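You operate a simulated robot arm through the tools that you are given. There is no shell and no other tool.

Carry out the task below with a simulated robot arm. There is one attempt and no reset: what you move stays moved.

TASK
Sew the pouch marked SOFT shut and put it in the blue tray.
Fine: leave the foot up.

Only the result counts: the job must be done as asked and must still hold three seconds after the hand-in. Knocking over, shifting, dropping, spilling or breaking anything else fails it.

THE ROBOT
A 6-joint arm with a two-finger gripper, fixed in place. Base frame: the origin is on the floor under the middle of its stand, x ahead of it, y to its left, z up; the work surface is at about z = 91.5. Readings come in cm, degrees, newtons and seconds.
With the tool pointing down near the work surface it reaches from about 14 to 66 cm from the base axis. Its first joint turns from -66.0 to 66.0 degrees. Payload 2.45 kg.
Tool frame: the origin (TCP) lies between the finger pads and is the grasp point; the fingertips stand 3 cm ahead of it; z points along the fingers, y is the line along which they close. The gripper opens to 10.6 cm; its body begins 7.9 cm behind the TCP.
Orientation is that of the tool frame in the base frame, as [roll, pitch, yaw] about the fixed x, y, z axes, in that order (R = Rz(yaw) Ry(pitch) Rx(roll)). With the fingers straight down and closing along the base's y, the tool's x points along the base's -x, its y along +y and its z along -z.

THE INTERFACE
- The arm moves only by the tool nudge_tool. Its argument "rows" is a list of rows, each a list of 7 numbers: the shift along the tool's x, y, z in m, then the turn, a rotation vector about the tool's x, y, z in degrees, then the gripper command, from -1 (fully open) to 1 (shut), values between in proportion. In form: [[dx, dy, dz, wx, wy, wz, hand], ...]. A call has 1 to 20 rows; each row shifts and turns the commanded pose from where the row before left it, along the tool's axes as they then stand. Each row takes 0.2 s and may step no farther than 5 cm and 8.6 degrees from the row before; otherwise, or with a gripper value out of range, the whole call is refused. A pose out of reach is approached as far as the arm can. The call stops where the force on the tool passes 40 N (or 10 N more than at its start, if that is more) or the arm is blocked; 0.2 s more then pass. The fingers move at their own pace (about 15.3 cm/s each) and stop on an object; they squeeze with about 23 N. The grip force told is the motor's: it shows also when the fingers shut on nothing. Time passes only in rows, and 0.2 s behind the last, so rows that do not move let the fingers close. It gives the time, the measured TCP pose, the force on the tool (base axes), the opening and the grip force at its end, in the units of the frame above (readings bear some noise), with the torque about the TCP (base axes, N m) and any sound that the robot's microphone picked up, and new pictures: "views" is both (left out), scene, wrist or none.
- Cameras (640 x 400 px; columns grow to the right, rows downward): "scene" is fixed at [7.03, 42.63, 141.01]; the picture's right is [-0.60, -0.80, 0.00], its down [-0.40, 0.30, -0.87] and it looks along [0.70, -0.52, -0.50] (base axes); focal length 214 px, centre (320, 200). "wrist" rides on the gripper at [7.6, -0.2, -10.6] in the tool frame; the picture's right is [0.02, 1.00, 0.00], its down [-0.78, 0.02, -0.62] and it looks along [-0.62, 0.01, 0.78] (tool axes); focal length 247 px, centre (320, 200). There is no depth. A picture from a camera that has moved, and an enlarged one, comes with that camera's place and axes in the base frame and with its lens.
- close_up(camera, box): a new picture of the part [left, top, right, bottom] of that camera's present view, enlarged. No time passes.
- close_job(): hands the job in; it is judged then, once.

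Places have to be worked out from the pictures, the camera data and where the tool is seen. Open the gripper and draw the arm clear of the work before you hand the job in, unless the task says otherwise.

The tools are called after "Emit:" by a JSON object that holds its "op" and its "data". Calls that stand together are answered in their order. nudge_tool: Moves the arm, as the interface text tells. Its arguments: {"type":"object","properties":{"rows":{"type":"array","items":{"type":"array","items":{"type":"number"}}},"views":{"type":"string","enum":["both","scene","wrist","none"]}},"required":["rows"]} The other tools are called the same way: close_up (camera, box) takes an enlarged picture of a part of a camera's view; close_job () hands the job in.

At the start:

```text
t: 0.0
eef_pos: [24.57, 22.05, 132.97]
tool_rot: [179.9, -0.1, 180.0]
wrist_force: [1.6, 0.4, 0.3]
torque: [-0.01, -0.01, -0.06]
grip_width: 10.6
grasp_force: 0.0
```

scene: 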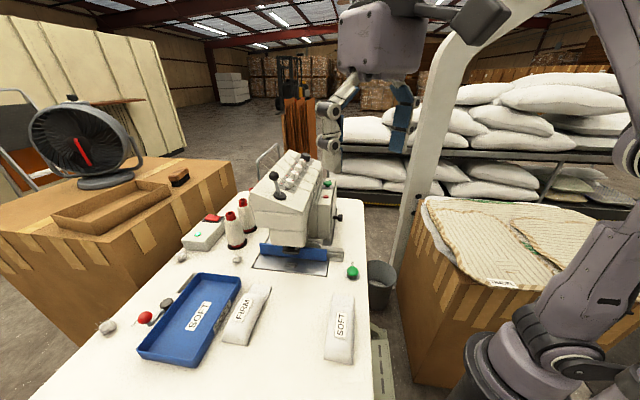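
wrist: 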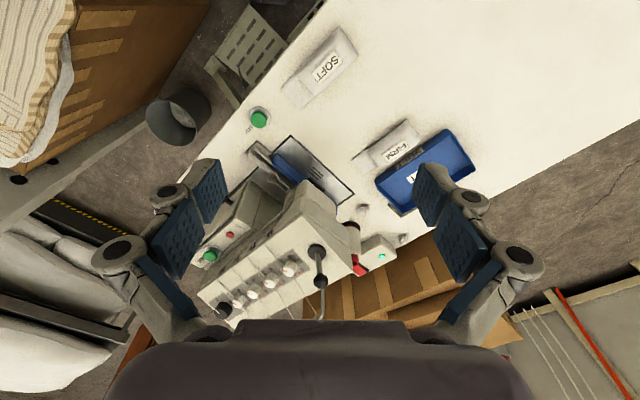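

I start by looking closely at the scene: the sewing machine, pouches, tray, and buttons.

Emit:
{"op": "close_up", "data": {"camera": "scene", "box": [80, 220, 400, 400]}}

Emit:
{"op": "close_up", "data": {"camera": "scene", "box": [180, 140, 380, 290]}}

Emit:
{"op": "close_up", "data": {"camera": "wrist", "box": [180, 0, 500, 200]}}

Emit:
{"op": "close_up", "data": {"camera": "wrist", "box": [180, 120, 420, 320]}}

```text
2.00 times, centred on (240, 310) of scene
camera zoom: at [7.03, 42.63, 141.01], right [-0.6, -0.8, 0.0], down [-0.4, 0.3, -0.87], along [0.7, -0.52, -0.5], focal length 429 px, centre (480, -20)
```

zoom: 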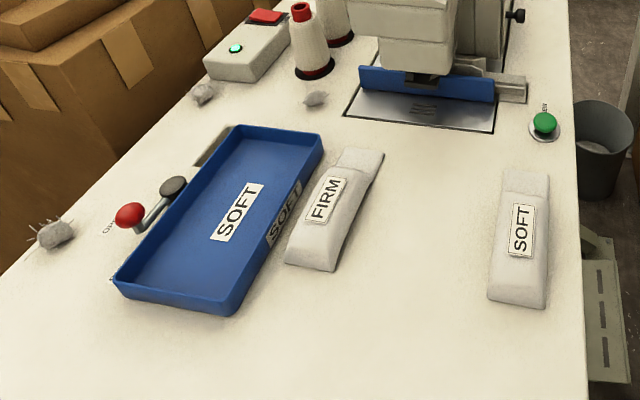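

```text
2.67 times, centred on (280, 215) of scene
camera zoom: at [7.03, 42.63, 141.01], right [-0.6, -0.8, 0.0], down [-0.4, 0.3, -0.87], along [0.7, -0.52, -0.5], focal length 572 px, centre (427, 160)
```

zoom: 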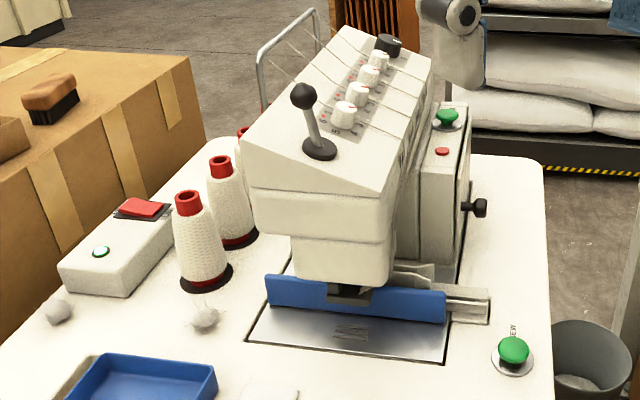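

```text
2.00 times, centred on (340, 100) of wrist
camera zoom: at [17.12, 21.99, 143.68], right [-0.02, 1.0, 0.0], down [0.78, 0.02, 0.62], along [0.62, 0.01, -0.78], focal length 494 px, centre (280, 400)
```

zoom: 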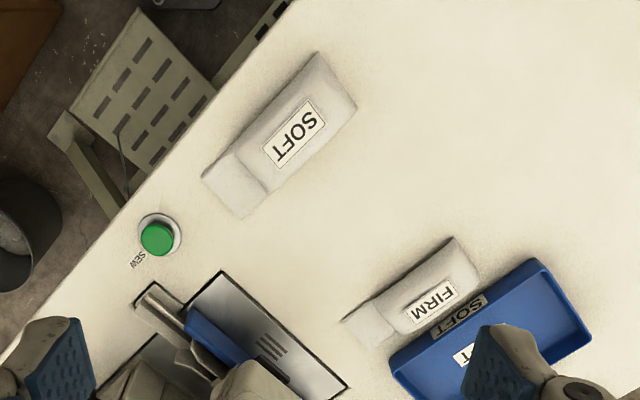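

```text
2.00 times, centred on (300, 220) of wrist
camera zoom: at [17.12, 21.99, 143.68], right [-0.02, 1.0, 0.0], down [0.78, 0.02, 0.62], along [0.62, 0.01, -0.78], focal length 494 px, centre (360, 160)
```

zoom: 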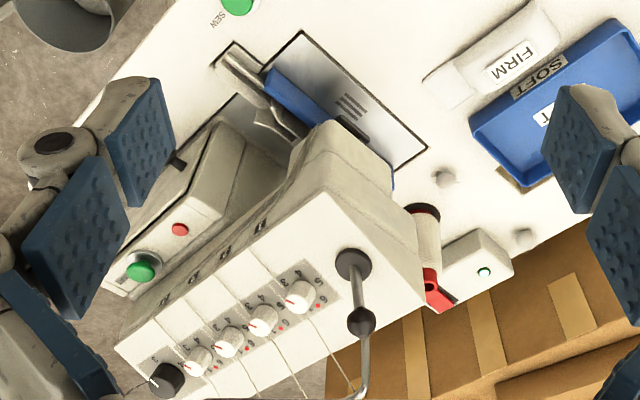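

I look closer at the labels and controls: red-ball lever, switch box, machine head, SEW button.

Emit:
{"op": "close_up", "data": {"camera": "scene", "box": [90, 280, 190, 345]}}

Emit:
{"op": "close_up", "data": {"camera": "scene", "box": [170, 200, 260, 260]}}

Emit:
{"op": "close_up", "data": {"camera": "scene", "box": [240, 220, 370, 290]}}

Emit:
{"op": "close_up", "data": {"camera": "scene", "box": [240, 145, 370, 225]}}

Emit:
{"op": "close_up", "data": {"camera": "wrist", "box": [190, 170, 330, 260]}}

Emit:
{"op": "close_up", "data": {"camera": "wrist", "box": [200, 230, 420, 330]}}

Emit:
{"op": "close_up", "data": {"camera": "wrist", "box": [230, 90, 370, 220]}}

```text
6.15 times, centred on (140, 312) of scene
camera zoom: at [7.03, 42.63, 141.01], right [-0.6, -0.8, 0.0], down [-0.4, 0.3, -0.87], along [0.7, -0.52, -0.5], focal length 1320 px, centre (1428, -492)
```

zoom: 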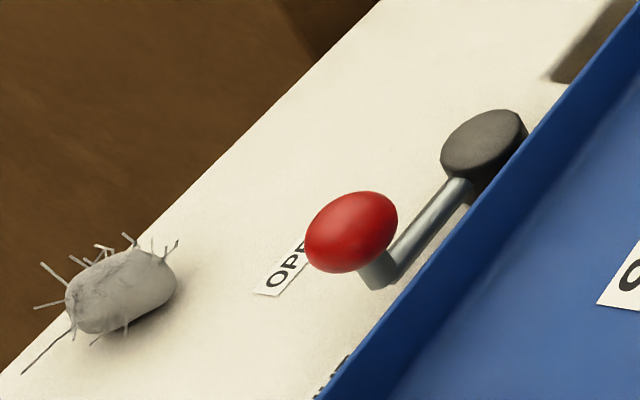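

```text
6.67 times, centred on (215, 230) of scene
camera zoom: at [7.03, 42.63, 141.01], right [-0.6, -0.8, 0.0], down [-0.4, 0.3, -0.87], along [0.7, -0.52, -0.5], focal length 1430 px, centre (1020, 0)
```

zoom: 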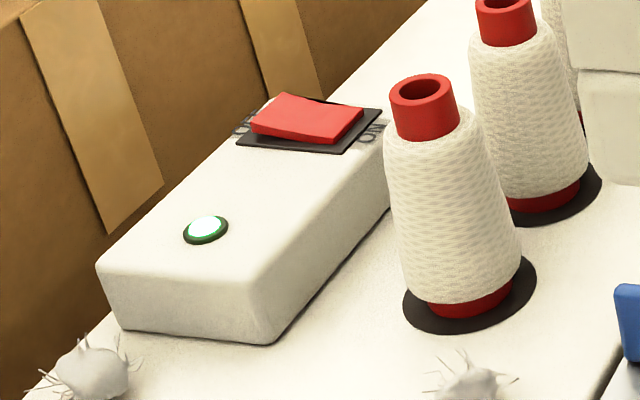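

```text
4.92 times, centred on (305, 255) of scene
camera zoom: at [7.03, 42.63, 141.01], right [-0.6, -0.8, 0.0], down [-0.4, 0.3, -0.87], along [0.7, -0.52, -0.5], focal length 1056 px, centre (394, -71)
```

zoom: 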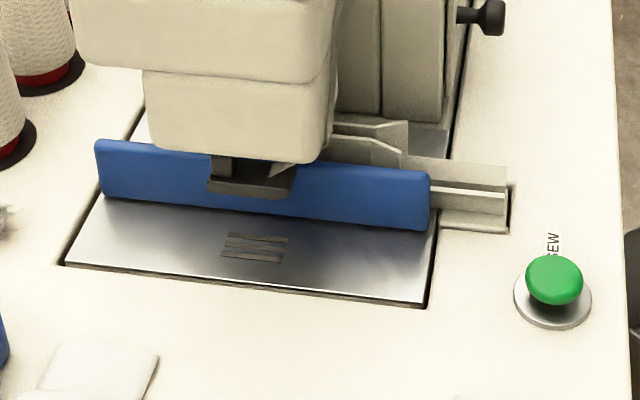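

```text
4.92 times, centred on (305, 185) of scene
camera zoom: at [7.03, 42.63, 141.01], right [-0.6, -0.8, 0.0], down [-0.4, 0.3, -0.87], along [0.7, -0.52, -0.5], focal length 1056 px, centre (394, 274)
```

zoom: 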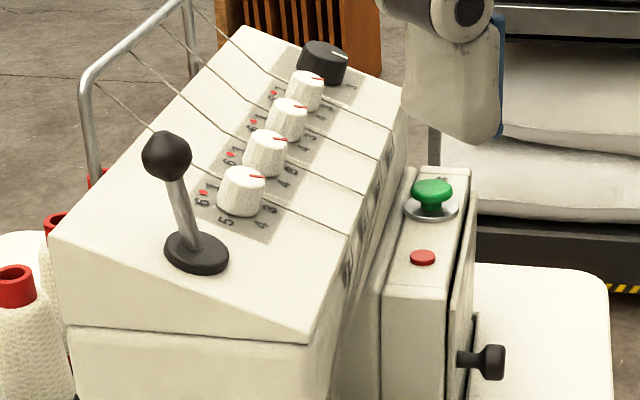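

```text
4.44 times, centred on (260, 215) of wrist
camera zoom: at [17.12, 21.99, 143.68], right [-0.02, 1.0, 0.0], down [0.78, 0.02, 0.62], along [0.62, 0.01, -0.78], focal length 1098 px, centre (587, 133)
```

zoom: 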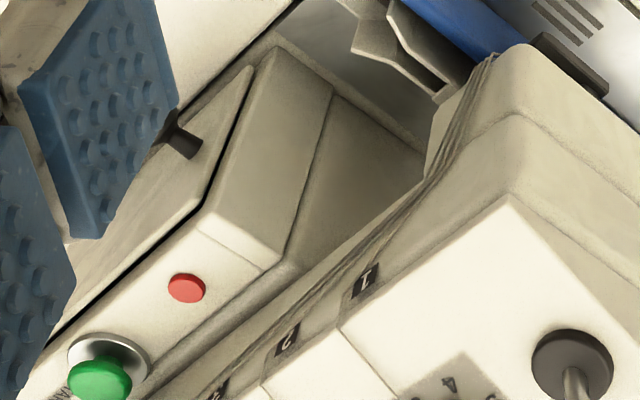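

```text
2.91 times, centred on (310, 280) of wrist
camera zoom: at [17.12, 21.99, 143.68], right [-0.02, 1.0, 0.0], down [0.78, 0.02, 0.62], along [0.62, 0.01, -0.78], focal length 718 px, centre (349, -33)
```

zoom: 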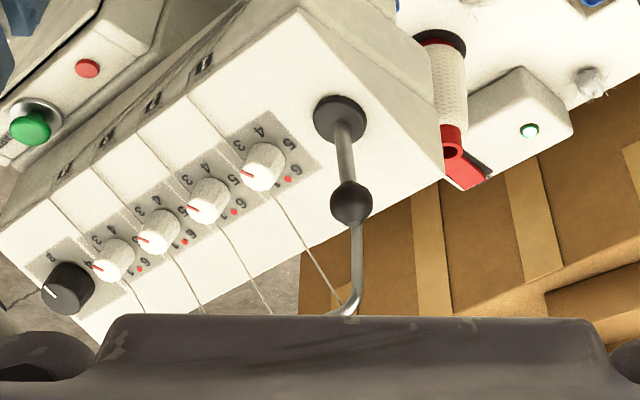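

```text
3.08 times, centred on (300, 155) of wrist
camera zoom: at [17.12, 21.99, 143.68], right [-0.02, 1.0, 0.0], down [0.78, 0.02, 0.62], along [0.62, 0.01, -0.78], focal length 760 px, centre (382, 338)
```

zoom: 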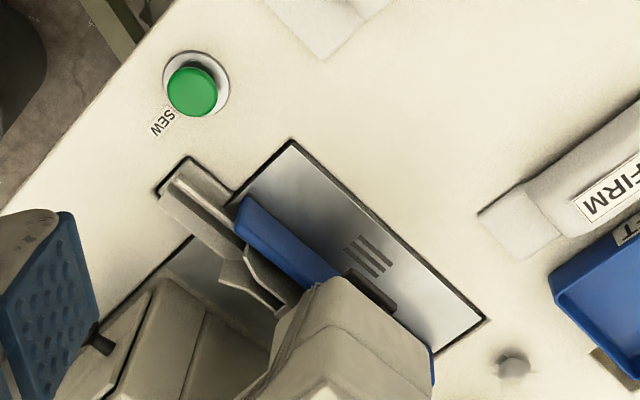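

The pouch's axis lies at about 45° to the base and points to the machine. I turn the tool 45° about its axis so that the wrist camera looks straight to the machine front, staying high.

Emit:
{"op": "nudge_tool", "data": {"rows": [[0, 0, 0, 0, 0, 7.5, -1], [0, 0, 0, 0, 0, 7.5, -1], [0, 0, 0, 0, 0, 7.5, -1], [0, 0, 0, 0, 0, 7.5, -1], [0, 0, 0, 0, 0, 7.5, -1], [0, 0, 0, 0, 0, 7.5, -1]]}}

```text
t: 1.4
eef_pos: [24.73, 21.92, 132.99]
tool_rot: [179.9, 0.0, 134.8]
wrist_force: [0.5, 0.3, 0.2]
torque: [0.02, 0.0, 0.0]
grip_width: 10.58
grasp_force: 0.1
camera wrist: at [19.29, 27.4, 143.65], right [0.69, 0.72, 0.0], down [0.56, -0.54, 0.62], along [0.45, -0.43, -0.78], focal length 247 px, centre (320, 200)
```

scene: 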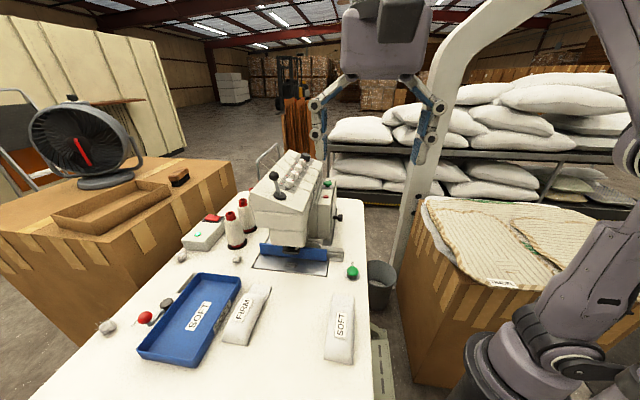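
wrist: 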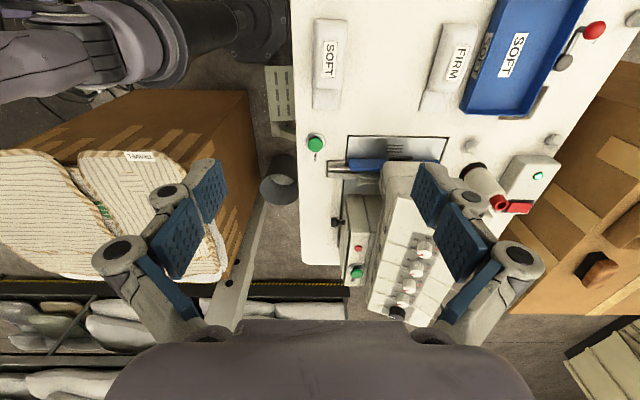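

Aligned now. I zoom into the controls and labels from this view.

Emit:
{"op": "close_up", "data": {"camera": "wrist", "box": [540, 0, 640, 80]}}

Emit:
{"op": "close_up", "data": {"camera": "wrist", "box": [300, 125, 460, 215]}}

Emit:
{"op": "close_up", "data": {"camera": "wrist", "box": [320, 190, 440, 320]}}

Emit:
{"op": "close_up", "data": {"camera": "wrist", "box": [300, 0, 500, 125]}}

Emit:
{"op": "close_up", "data": {"camera": "wrist", "box": [110, 130, 210, 210]}}

```text
5.00 times, centred on (590, 40) of wrist
camera zoom: at [19.29, 27.4, 143.65], right [0.69, 0.72, 0.0], down [0.56, -0.54, 0.62], along [0.45, -0.43, -0.78], focal length 1235 px, centre (-1030, 1000)
```

zoom: 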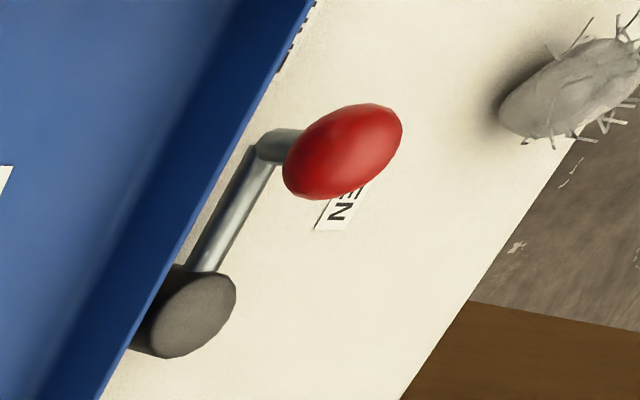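

```text
4.00 times, centred on (380, 170) of wrist
camera zoom: at [19.29, 27.4, 143.65], right [0.69, 0.72, 0.0], down [0.56, -0.54, 0.62], along [0.45, -0.43, -0.78], focal length 988 px, centre (80, 320)
```

zoom: 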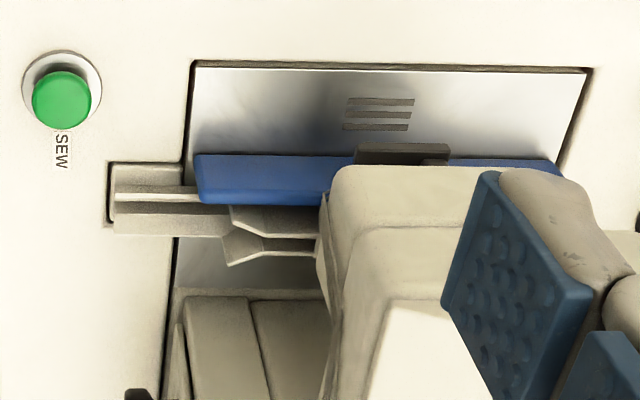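

```text
3.08 times, centred on (380, 255) of wrist
camera zoom: at [19.29, 27.4, 143.65], right [0.69, 0.72, 0.0], down [0.56, -0.54, 0.62], along [0.45, -0.43, -0.78], focal length 760 px, centre (135, 31)
```

zoom: 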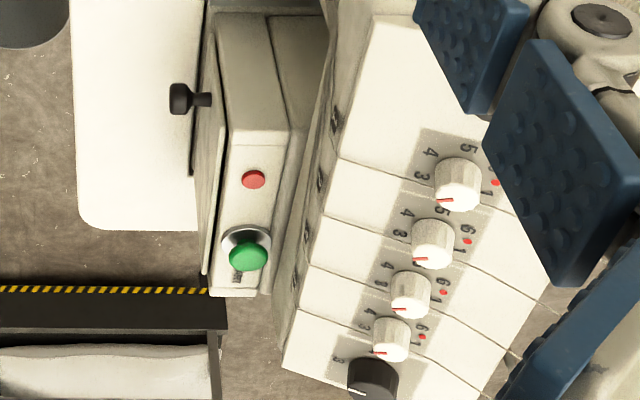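

```text
3.20 times, centred on (400, 62) of wrist
camera zoom: at [19.29, 27.4, 143.65], right [0.69, 0.72, 0.0], down [0.56, -0.54, 0.62], along [0.45, -0.43, -0.78], focal length 790 px, centre (64, 640)
```

zoom: 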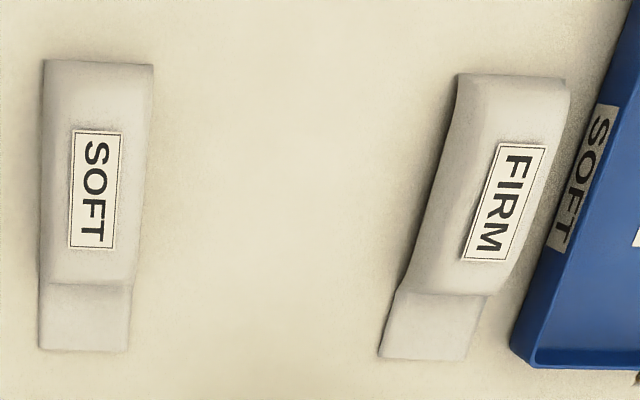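

```text
5.00 times, centred on (160, 170) of wrist
camera zoom: at [19.29, 27.4, 143.65], right [0.69, 0.72, 0.0], down [0.56, -0.54, 0.62], along [0.45, -0.43, -0.78], focal length 1235 px, centre (1120, 350)
```

zoom: 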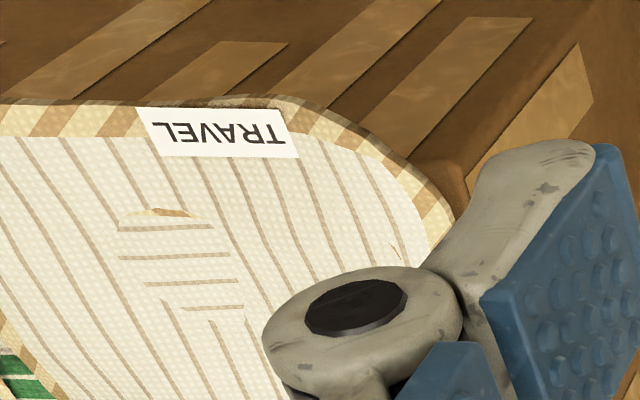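

The pouches lie parallel to the machine axis; SOFT mouth faces the needle plate, with the plate's feed slots near (50, 21). I move to a lower viewing place in front of the machine to see the foot, fence and labels.

Emit:
{"op": "nudge_tool", "data": {"rows": [[-0.006, 0.028, 0.034, 0, 0, 0, -1], [-0.006, 0.028, 0.034, 0, 0, 0, -1], [-0.006, 0.028, 0.034, 0, 0, 0, -1], [-0.006, 0.028, 0.034, 0, 0, 0, -1], [-0.006, 0.028, 0.034, 0, 0, 0, -1], [0, 0, 0, 0, 0, 0, -1]]}}

```text
t: 2.8
eef_pos: [36.49, 30.2, 116.08]
tool_rot: [-180.0, 0.1, 135.0]
wrist_force: [-0.7, 0.6, 0.4]
torque: [-0.03, -0.01, 0.02]
grip_width: 10.61
grasp_force: 0.2
camera wrist: at [30.99, 35.42, 126.65], right [0.69, 0.72, 0.0], down [0.57, -0.54, 0.62], along [0.45, -0.43, -0.78], focal length 247 px, centre (320, 200)
```

scene: 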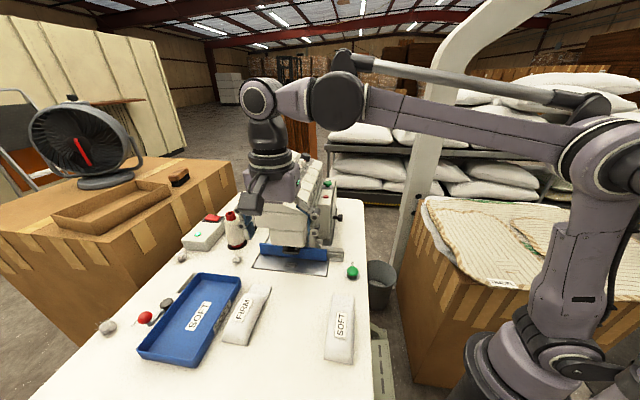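
wrist: 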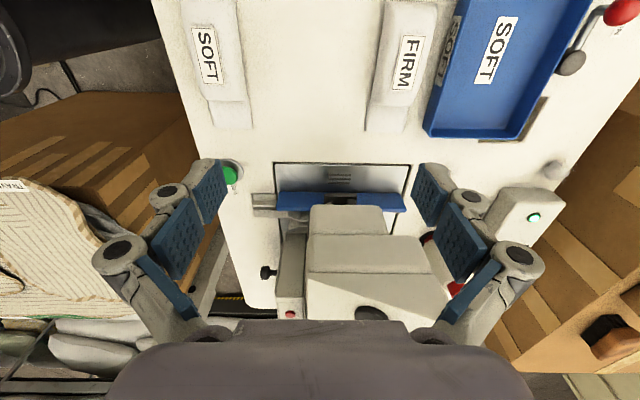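

I zoom on the sewing zone in this view.

Emit:
{"op": "close_up", "data": {"camera": "wrist", "box": [240, 140, 440, 265]}}

Emit:
{"op": "close_up", "data": {"camera": "wrist", "box": [250, 250, 450, 330]}}

Emit:
{"op": "close_up", "data": {"camera": "wrist", "box": [480, 0, 640, 130]}}

```text
3.20 times, centred on (340, 202) of wrist
camera zoom: at [30.99, 35.42, 126.65], right [0.69, 0.72, 0.0], down [0.57, -0.54, 0.62], along [0.45, -0.43, -0.78], focal length 790 px, centre (256, 192)
```

zoom: 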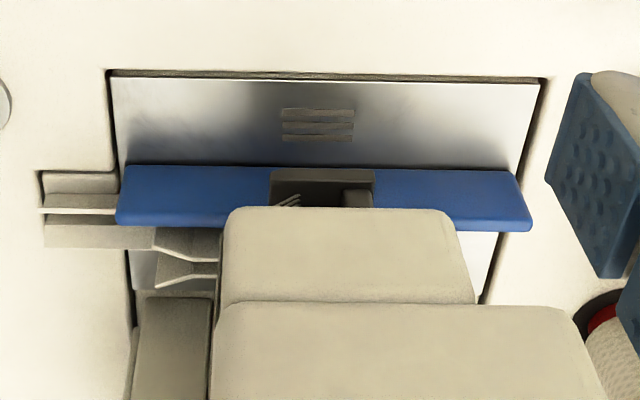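

```text
3.20 times, centred on (350, 290) of wrist
camera zoom: at [30.99, 35.42, 126.65], right [0.69, 0.72, 0.0], down [0.57, -0.54, 0.62], along [0.45, -0.43, -0.78], focal length 790 px, centre (224, -88)
```

zoom: 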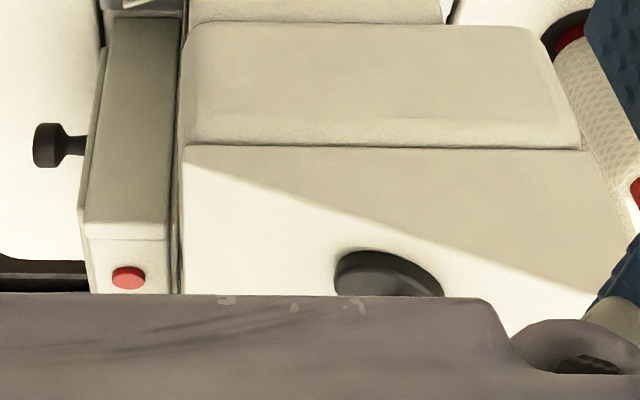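

```text
3.08 times, centred on (560, 65) of wrist
camera zoom: at [30.99, 35.42, 126.65], right [0.69, 0.72, 0.0], down [0.57, -0.54, 0.62], along [0.45, -0.43, -0.78], focal length 760 px, centre (-418, 615)
```

zoom: 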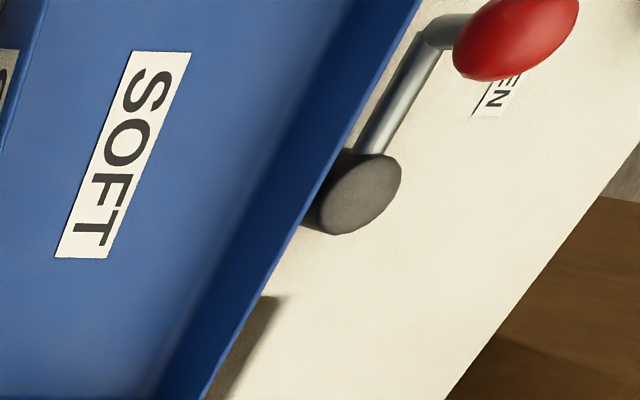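

I zoom tightly with the scene camera on the foot/fence and on the machine's green button label.

Emit:
{"op": "close_up", "data": {"camera": "scene", "box": [250, 230, 345, 285]}}

Emit:
{"op": "close_up", "data": {"camera": "scene", "box": [300, 160, 360, 200]}}

Emit:
{"op": "close_up", "data": {"camera": "scene", "box": [220, 280, 360, 365]}}

```text
6.74 times, centred on (298, 258) of scene
camera zoom: at [7.03, 42.63, 141.01], right [-0.6, -0.8, 0.0], down [-0.4, 0.3, -0.87], along [0.7, -0.52, -0.5], focal length 1445 px, centre (472, -187)
```

zoom: 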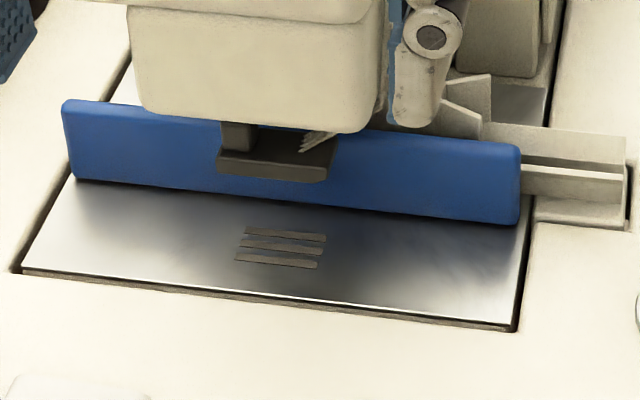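

```text
10.00 times, centred on (330, 180) of scene
camera zoom: at [7.03, 42.63, 141.01], right [-0.6, -0.8, 0.0], down [-0.4, 0.3, -0.87], along [0.7, -0.52, -0.5], focal length 2145 px, centre (220, 400)
```

zoom: 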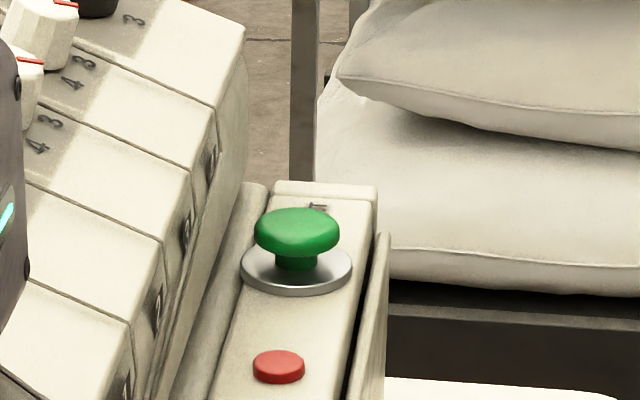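

```text
4.57 times, centred on (290, 322) of scene
camera zoom: at [7.03, 42.63, 141.01], right [-0.6, -0.8, 0.0], down [-0.4, 0.3, -0.87], along [0.7, -0.52, -0.5], focal length 980 px, centre (457, -360)
```

zoom: 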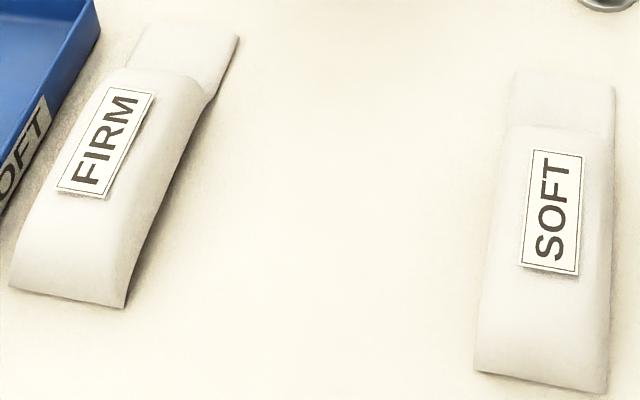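

The fence front sits near m≈23 (along the machine axis), the raised foot just ahead of it, and the pouch flap is about 4 cm long, so the flap should go under the foot up to the fence. Before handling anything, I rise to read the labels on the machine's top (lever, green/red buttons).

Emit:
{"op": "nudge_tool", "data": {"rows": [[0, 0, -0.045, 0, 0, 0, -1], [0, 0, -0.045, 0, 0, 0, -1], [0, 0, -0.045, 0, 0, 0, -1], [0, 0, -0.045, 0, 0, 0, -1], [0, 0, -0.045, 0, 0, 0, -1], [-0.04, -0.02, 0, 0, 0, 0, -1], [-0.04, -0.02, 0, 0, 0, 0, -1], [-0.02, -0.02, 0, 0, 0, 0, -1], [0, 0, 0, 0, 0, 0, -1]]}}

```text
t: 4.8
eef_pos: [37.54, 17.02, 130.26]
tool_rot: [-179.9, 0.0, 135.0]
wrist_force: [0.0, 0.2, 0.3]
torque: [0.04, -0.03, 0.0]
grip_width: 10.6
grasp_force: 0.1
out of reach, approached as far as the arm can: row 3, 4, 5
camera wrist: at [32.02, 22.25, 140.96], right [0.69, 0.72, 0.0], down [0.57, -0.54, 0.62], along [0.45, -0.43, -0.78], focal length 247 px, centre (320, 200)
```

scene: 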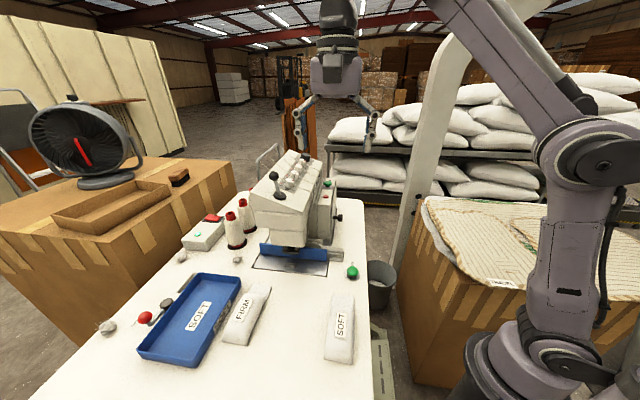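
wrist: 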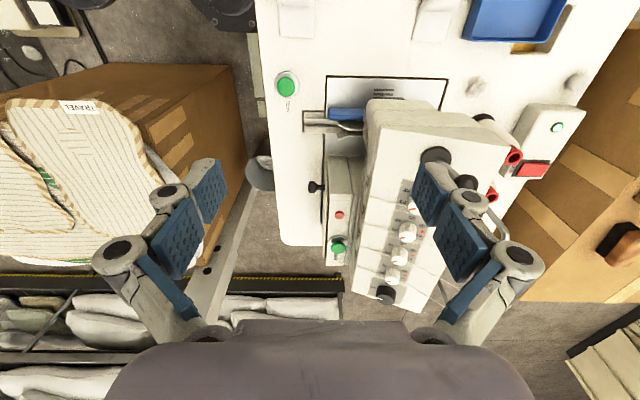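

I zoom on the machine top and the nearby labels from this pose.

Emit:
{"op": "close_up", "data": {"camera": "wrist", "box": [315, 190, 375, 275]}}

Emit:
{"op": "close_up", "data": {"camera": "wrist", "box": [360, 110, 500, 310]}}

Emit:
{"op": "close_up", "data": {"camera": "wrist", "box": [260, 60, 350, 120]}}

Emit:
{"op": "close_up", "data": {"camera": "wrist", "box": [500, 0, 600, 65]}}

```text
4.71 times, centred on (345, 232) of wrist
camera zoom: at [32.02, 22.25, 140.96], right [0.69, 0.72, 0.0], down [0.57, -0.54, 0.62], along [0.45, -0.43, -0.78], focal length 1162 px, centre (202, 47)
```

zoom: 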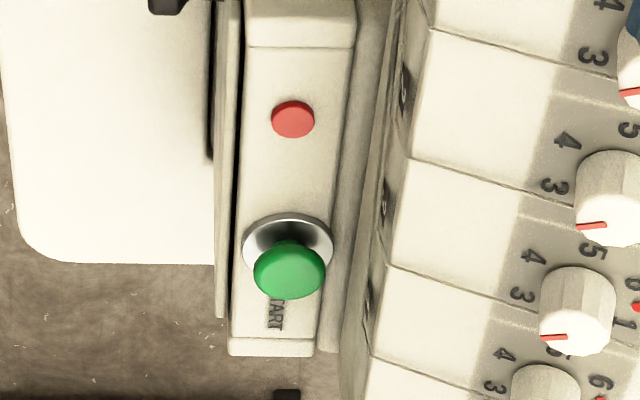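

```text
2.00 times, centred on (430, 210) of wrist
camera zoom: at [32.02, 22.25, 140.96], right [0.69, 0.72, 0.0], down [0.57, -0.54, 0.62], along [0.45, -0.43, -0.78], focal length 494 px, centre (100, 180)
```

zoom: 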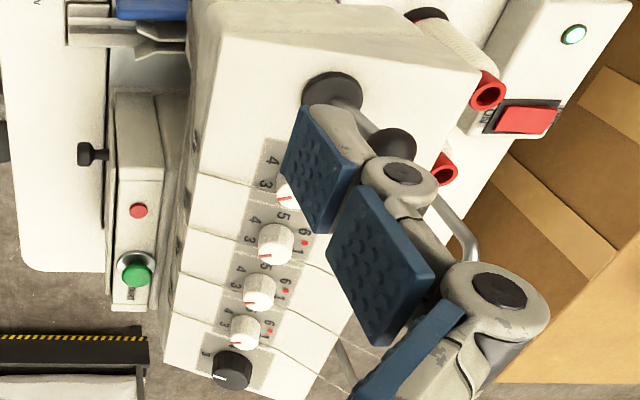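

```text
6.67 times, centred on (305, 90) of wrist
camera zoom: at [32.02, 22.25, 140.96], right [0.69, 0.72, 0.0], down [0.57, -0.54, 0.62], along [0.45, -0.43, -0.78], focal length 1646 px, centre (420, 933)
```

zoom: 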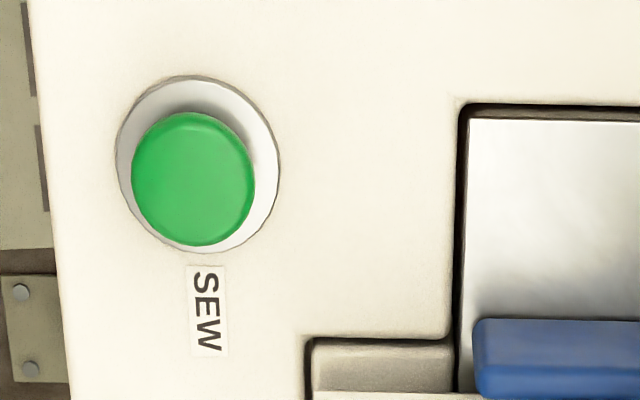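

```text
6.15 times, centred on (550, 32) of wrist
camera zoom: at [32.02, 22.25, 140.96], right [0.69, 0.72, 0.0], down [0.57, -0.54, 0.62], along [0.45, -0.43, -0.78], focal length 1520 px, centre (-1095, 1231)
```

zoom: 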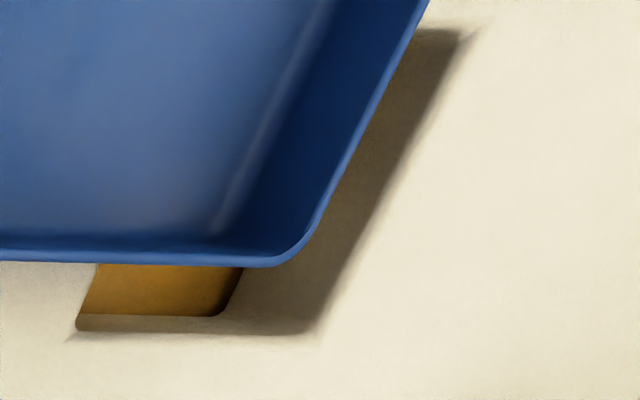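

The table hole and OPEN lever by the tray are best left alone; the controls are SEW (table) and START (machine side), with a ball lever on the head. Next I go above the SOFT pouch (about x 27.9, y 21.5), tilting the tool back ~21° so that the gripper will later clear the machine head.

Emit:
{"op": "nudge_tool", "data": {"rows": [[0.02, -0.0075, 0.04, 0, 0, 0, -1], [0.02, -0.0075, 0.04, 0, 0, 0, -1], [0.02, -0.0075, 0.04, 0, 0, 0, -1], [0.02, -0.0075, 0.04, 0, 0, 0, -1], [0.02, -0.0075, 0.04, 0, 0, 0, -1], [0, 0, 0, 0, -7, 0, -1], [0, 0, 0, 0, -7, 0, -1], [0, 0, 0, 0, -7, 0, -1], [0, 0, 0, 0, 0, 0, -1]]}}

```text
t: 6.8
eef_pos: [27.51, 21.58, 110.37]
tool_rot: [180.0, 21.1, 135.0]
wrist_force: [-0.3, -0.2, 0.1]
torque: [-0.01, 0.01, -0.02]
grip_width: 10.6
grasp_force: 0.0
camera wrist: at [19.84, 29.21, 117.52], right [0.69, 0.72, -0.01], down [0.37, -0.35, 0.86], along [0.62, -0.6, -0.51], focal length 247 px, centre (320, 200)
```

scene: 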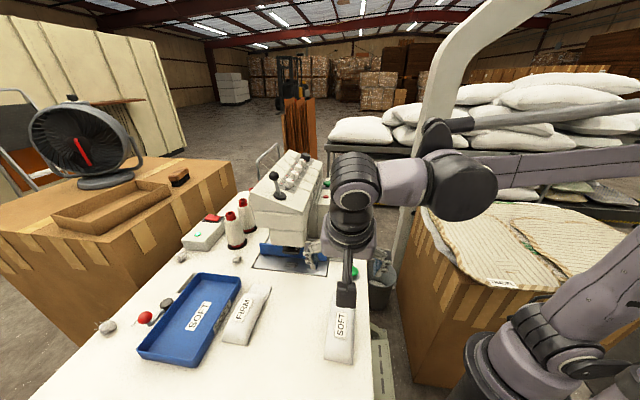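
wrist: 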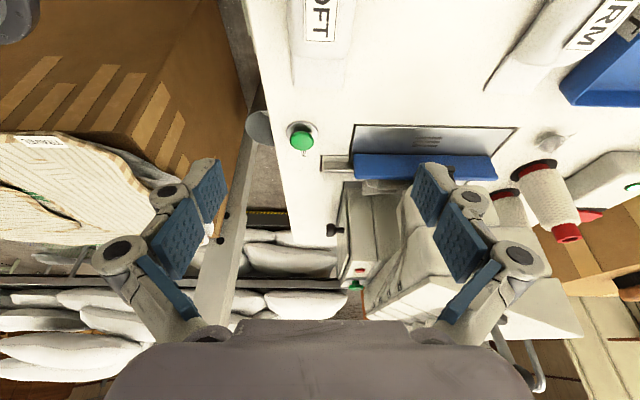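

I zoom in on the pouch from here to refine its lateral position.

Emit:
{"op": "close_up", "data": {"camera": "wrist", "box": [260, 0, 420, 100]}}

Emit:
{"op": "close_up", "data": {"camera": "scene", "box": [300, 240, 400, 370]}}

Emit:
{"op": "close_up", "data": {"camera": "wrist", "box": [320, 110, 560, 260]}}

```text
4.00 times, centred on (340, 50) of wrist
camera zoom: at [19.84, 29.21, 117.52], right [0.69, 0.72, -0.01], down [0.37, -0.35, 0.86], along [0.62, -0.6, -0.51], focal length 988 px, centre (240, 800)
```

zoom: 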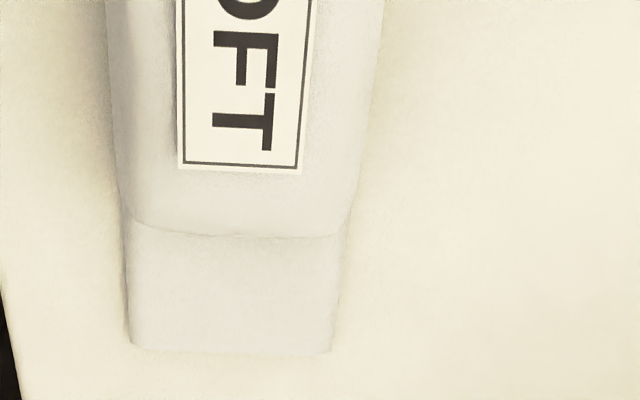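

```text
3.08 times, centred on (350, 305) of scene
camera zoom: at [7.03, 42.63, 141.01], right [-0.6, -0.8, 0.0], down [-0.4, 0.3, -0.87], along [0.7, -0.52, -0.5], focal length 660 px, centre (228, -123)
```

zoom: 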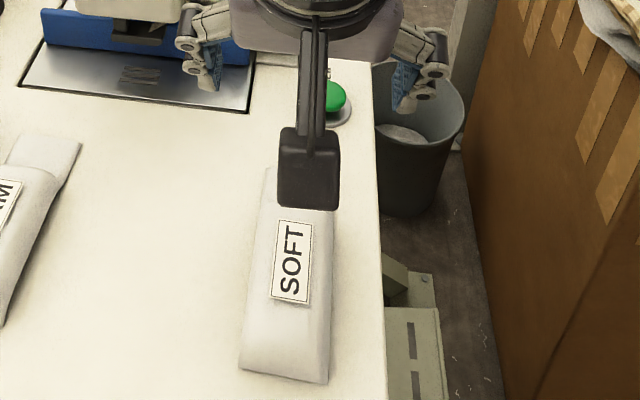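

```text
2.67 times, centred on (440, 185) of wrist
camera zoom: at [19.84, 29.21, 117.52], right [0.69, 0.72, -0.01], down [0.37, -0.35, 0.86], along [0.62, -0.6, -0.51], focal length 659 px, centre (0, 240)
```

zoom: 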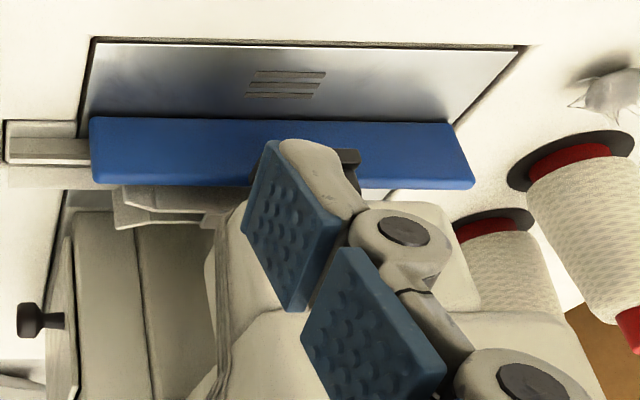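

Pouch centre line is at l≈34.7 and the tool is right on it; mouth at m≈11.4, fold at m≈7.7. I descend vertically to just above grasp height with the fingers open.

Emit:
{"op": "nudge_tool", "data": {"rows": [[0.0099, 0, 0.0259, 0, 0, 0, -1], [0.0099, 0, 0.0259, 0, 0, 0, -1], [0.0099, 0, 0.0259, 0, 0, 0, -1], [0.0099, 0, 0.0259, 0, 0, 0, -1], [0.0099, 0, 0.0259, 0, 0, 0, -1], [0, 0, 0, 0, 0, 0, -1]]}}

```text
t: 8.2
eef_pos: [27.74, 21.6, 96.36]
tool_rot: [180.0, 21.0, 135.0]
wrist_force: [-0.4, -0.3, 0.4]
torque: [0.01, 0.01, -0.02]
grip_width: 10.63
grasp_force: 0.1
camera wrist: at [19.96, 29.27, 103.53], right [0.69, 0.72, -0.01], down [0.37, -0.35, 0.86], along [0.62, -0.6, -0.51], focal length 247 px, centre (320, 200)
```

scene: 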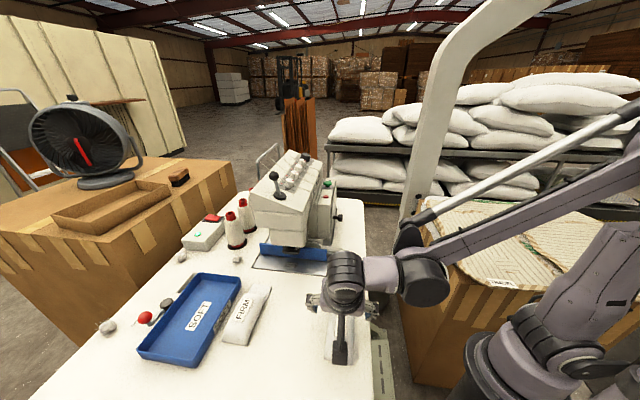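
wrist: 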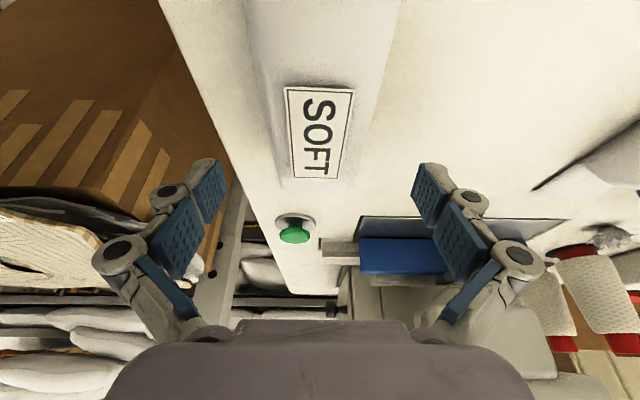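

The pouch sits centred between the fingers. I lower 1.1 cm more and close partway to see where the fingers stop.

Emit:
{"op": "nudge_tool", "data": {"rows": [[0.0039, 0, 0.0103, 0, 0, 0, -1], [0, 0, 0, 0, 0, 0, -0.3], [0, 0, 0, 0, 0, 0, 0.1], [0, 0, 0, 0, 0, 0, 0.1]], "views": "wrist"}}

```text
t: 9.2
eef_pos: [27.68, 21.66, 95.3]
tool_rot: [179.9, 21.0, 135.1]
wrist_force: [-3.2, -1.0, 9.2]
torque: [-0.09, 0.07, -0.09]
grip_width: 5.66
grasp_force: 23.5
camera wrist: at [19.91, 29.23, 102.52], right [0.69, 0.72, -0.01], down [0.37, -0.35, 0.86], along [0.62, -0.6, -0.51], focal length 247 px, centre (320, 200)
```

wrist: 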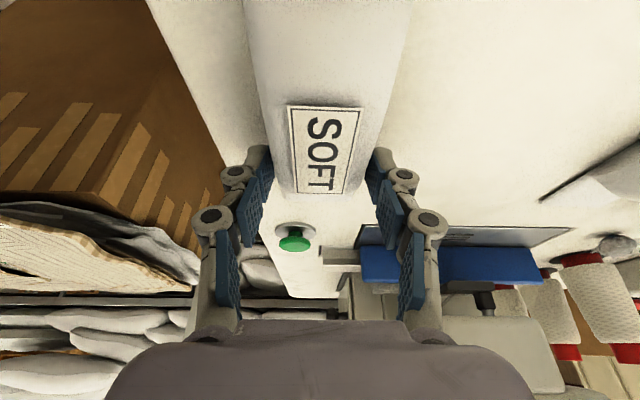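

Gripped at 5.66 cm with ~23 N. I lift straight up ~10 cm and check that the pouch comes along.

Emit:
{"op": "nudge_tool", "data": {"rows": [[0, 0, 0, 0, 0, 0, 0.3], [-0.0072, 0, -0.0187, 0, 0, 0, 0.3], [-0.0108, 0, -0.028, 0, 0, 0, 0.3], [-0.0108, 0, -0.028, 0, 0, 0, 0.3], [-0.0072, 0, -0.0187, 0, 0, 0, 0.3], [0, 0, 0, 0, 0, 0, 0.3]]}}

```text
t: 10.6
eef_pos: [27.81, 21.21, 105.32]
tool_rot: [-180.0, 21.0, 135.0]
wrist_force: [-0.4, -0.1, -0.7]
torque: [0.03, -0.01, 0.0]
grip_width: 5.62
grasp_force: 22.9
camera wrist: at [20.04, 28.93, 112.41], right [0.69, 0.72, -0.01], down [0.37, -0.35, 0.86], along [0.62, -0.6, -0.51], focal length 247 px, centre (320, 200)
```

scene: 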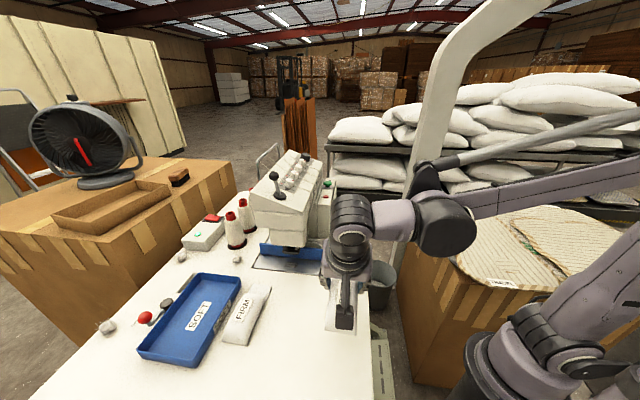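
wrist: 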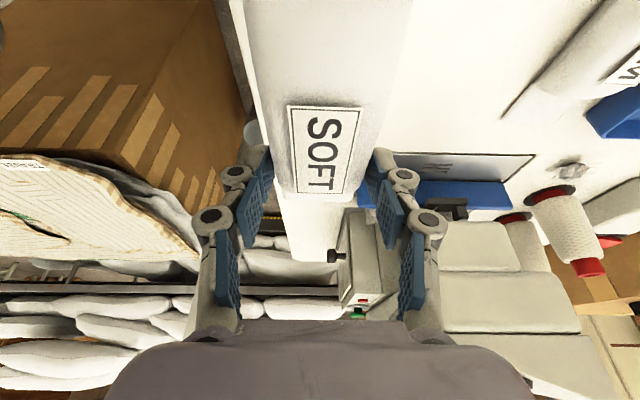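

Pouch holds well, level in the grip (bottom ≈ 3.8 cm below TCP). I carry it high across to in front of the foot: l≈50.2, mouth at m≈18.

Emit:
{"op": "nudge_tool", "data": {"rows": [[-0.0118, 0.031, 0.0045, 0, 0, 0, 0.3], [-0.0118, 0.031, 0.0045, 0, 0, 0, 0.3], [-0.0118, 0.031, 0.0045, 0, 0, 0, 0.3], [-0.0118, 0.031, 0.0045, 0, 0, 0, 0.3], [-0.0118, 0.031, 0.0045, 0, 0, 0, 0.3], [0, 0, 0, 0, 0, 0, 0.3]]}}

```text
t: 12.0
eef_pos: [43.28, 27.89, 105.09]
tool_rot: [-180.0, 21.0, 135.0]
wrist_force: [0.6, 0.5, -0.7]
torque: [-0.04, 0.02, 0.0]
grip_width: 5.68
grasp_force: 23.0
camera wrist: at [35.52, 35.56, 112.39], right [0.69, 0.72, -0.01], down [0.37, -0.35, 0.86], along [0.62, -0.6, -0.51], focal length 247 px, centre (320, 200)
```

scene: 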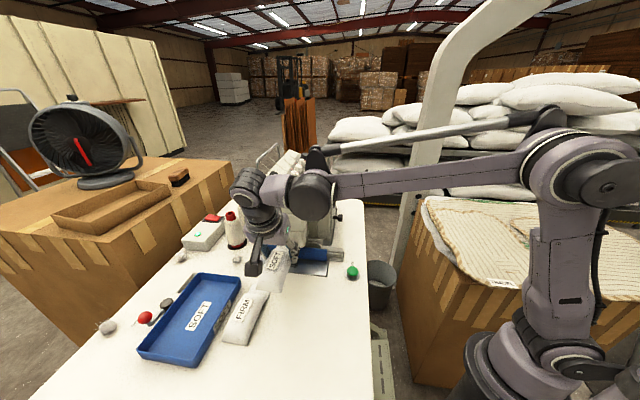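
wrist: 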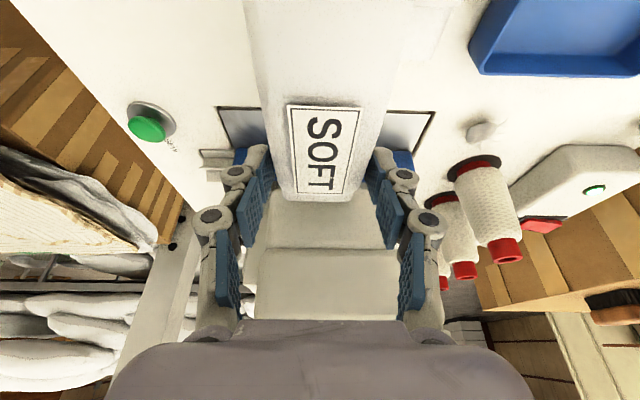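

I check the relation to the foot, head and the FIRM pouch before lowering.

Emit:
{"op": "close_up", "data": {"camera": "scene", "box": [210, 220, 340, 350]}}

Emit:
{"op": "close_up", "data": {"camera": "wrist", "box": [200, 0, 500, 200]}}

```text
3.08 times, centred on (275, 285) of scene
camera zoom: at [7.03, 42.63, 141.01], right [-0.6, -0.8, 0.0], down [-0.4, 0.3, -0.87], along [0.7, -0.52, -0.5], focal length 660 px, centre (458, -62)
```

zoom: 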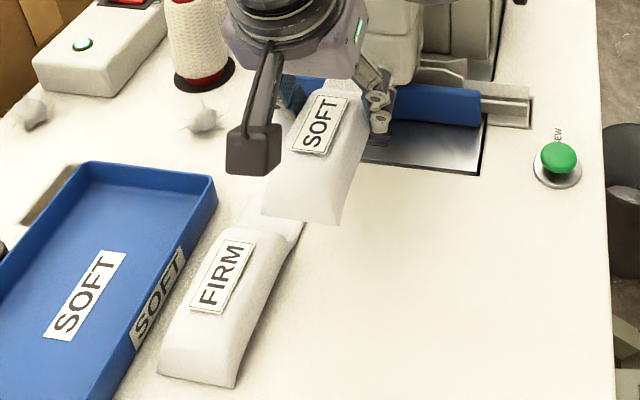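

```text
2.00 times, centred on (350, 100) of wrist
camera zoom: at [35.52, 35.56, 112.39], right [0.69, 0.72, -0.01], down [0.37, -0.35, 0.86], along [0.62, -0.6, -0.51], focal length 494 px, centre (260, 400)
```

zoom: 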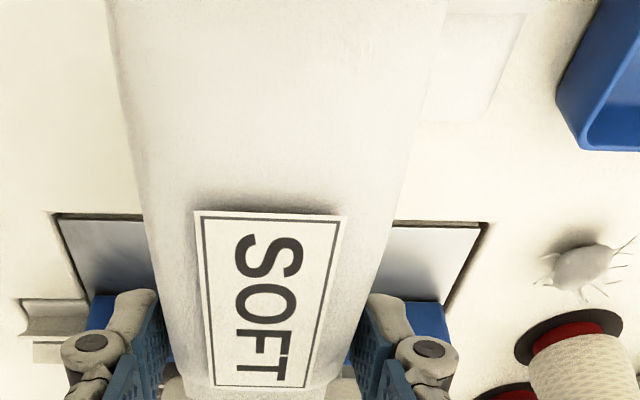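

Clear on all sides. I lower straight down so that the pouch bottom rides about 1.5 cm above the plate, with its mouth still in front of the foot.

Emit:
{"op": "nudge_tool", "data": {"rows": [[0.0099, -0.001, 0.0258, 0, 0, 0, 0.3], [0.0099, -0.001, 0.0258, 0, 0, 0, 0.3], [0.0085, 0, 0.0222, 0, 0, 0, 0.3], [0, 0, 0, 0, 0, 0, 0.3]]}}

Emit:
{"op": "close_up", "data": {"camera": "scene", "box": [210, 220, 340, 350]}}

Emit:
{"op": "close_up", "data": {"camera": "wrist", "box": [200, 0, 500, 200]}}

```text
t: 13.0
eef_pos: [42.9, 27.85, 97.21]
tool_rot: [179.9, 21.1, 135.1]
wrist_force: [-0.3, -0.7, 0.2]
torque: [0.01, 0.01, 0.0]
grip_width: 5.64
grasp_force: 23.3
camera wrist: at [35.25, 35.52, 104.46], right [0.69, 0.72, -0.01], down [0.37, -0.35, 0.86], along [0.62, -0.6, -0.51], focal length 247 px, centre (320, 200)
```

scene: 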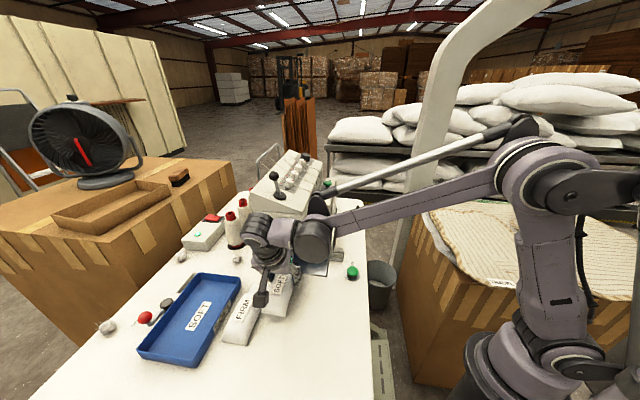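
wrist: 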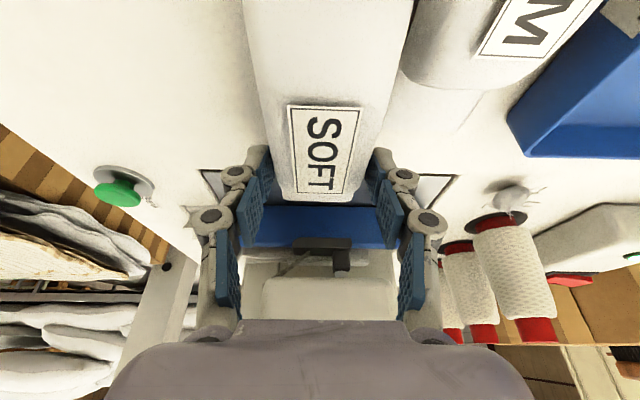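

```text
3.08 times, centred on (275, 285) of scene
camera zoom: at [7.03, 42.63, 141.01], right [-0.6, -0.8, 0.0], down [-0.4, 0.3, -0.87], along [0.7, -0.52, -0.5], focal length 660 px, centre (458, -62)
```

zoom: 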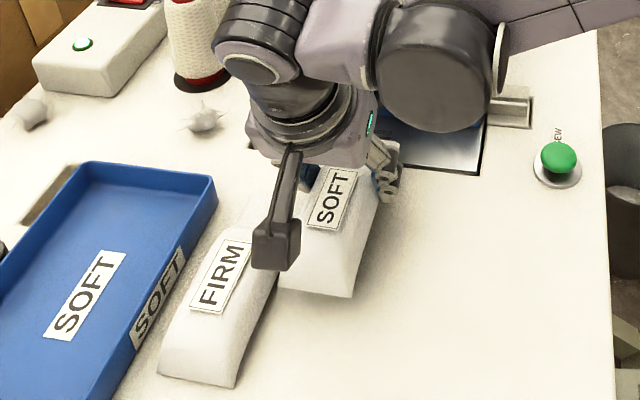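

```text
2.00 times, centred on (350, 100) of wrist
camera zoom: at [35.25, 35.52, 104.46], right [0.69, 0.72, -0.01], down [0.37, -0.35, 0.86], along [0.62, -0.6, -0.51], focal length 494 px, centre (260, 400)
```

zoom: 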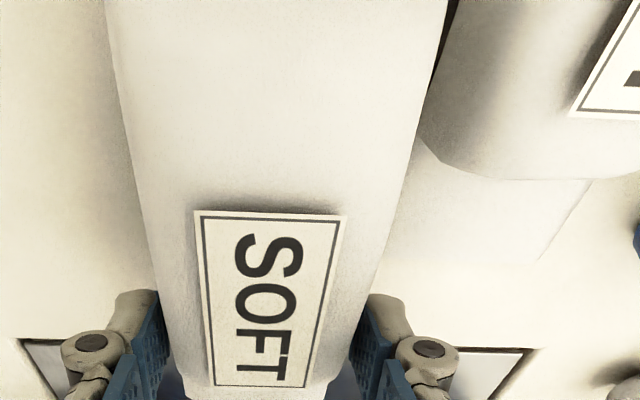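

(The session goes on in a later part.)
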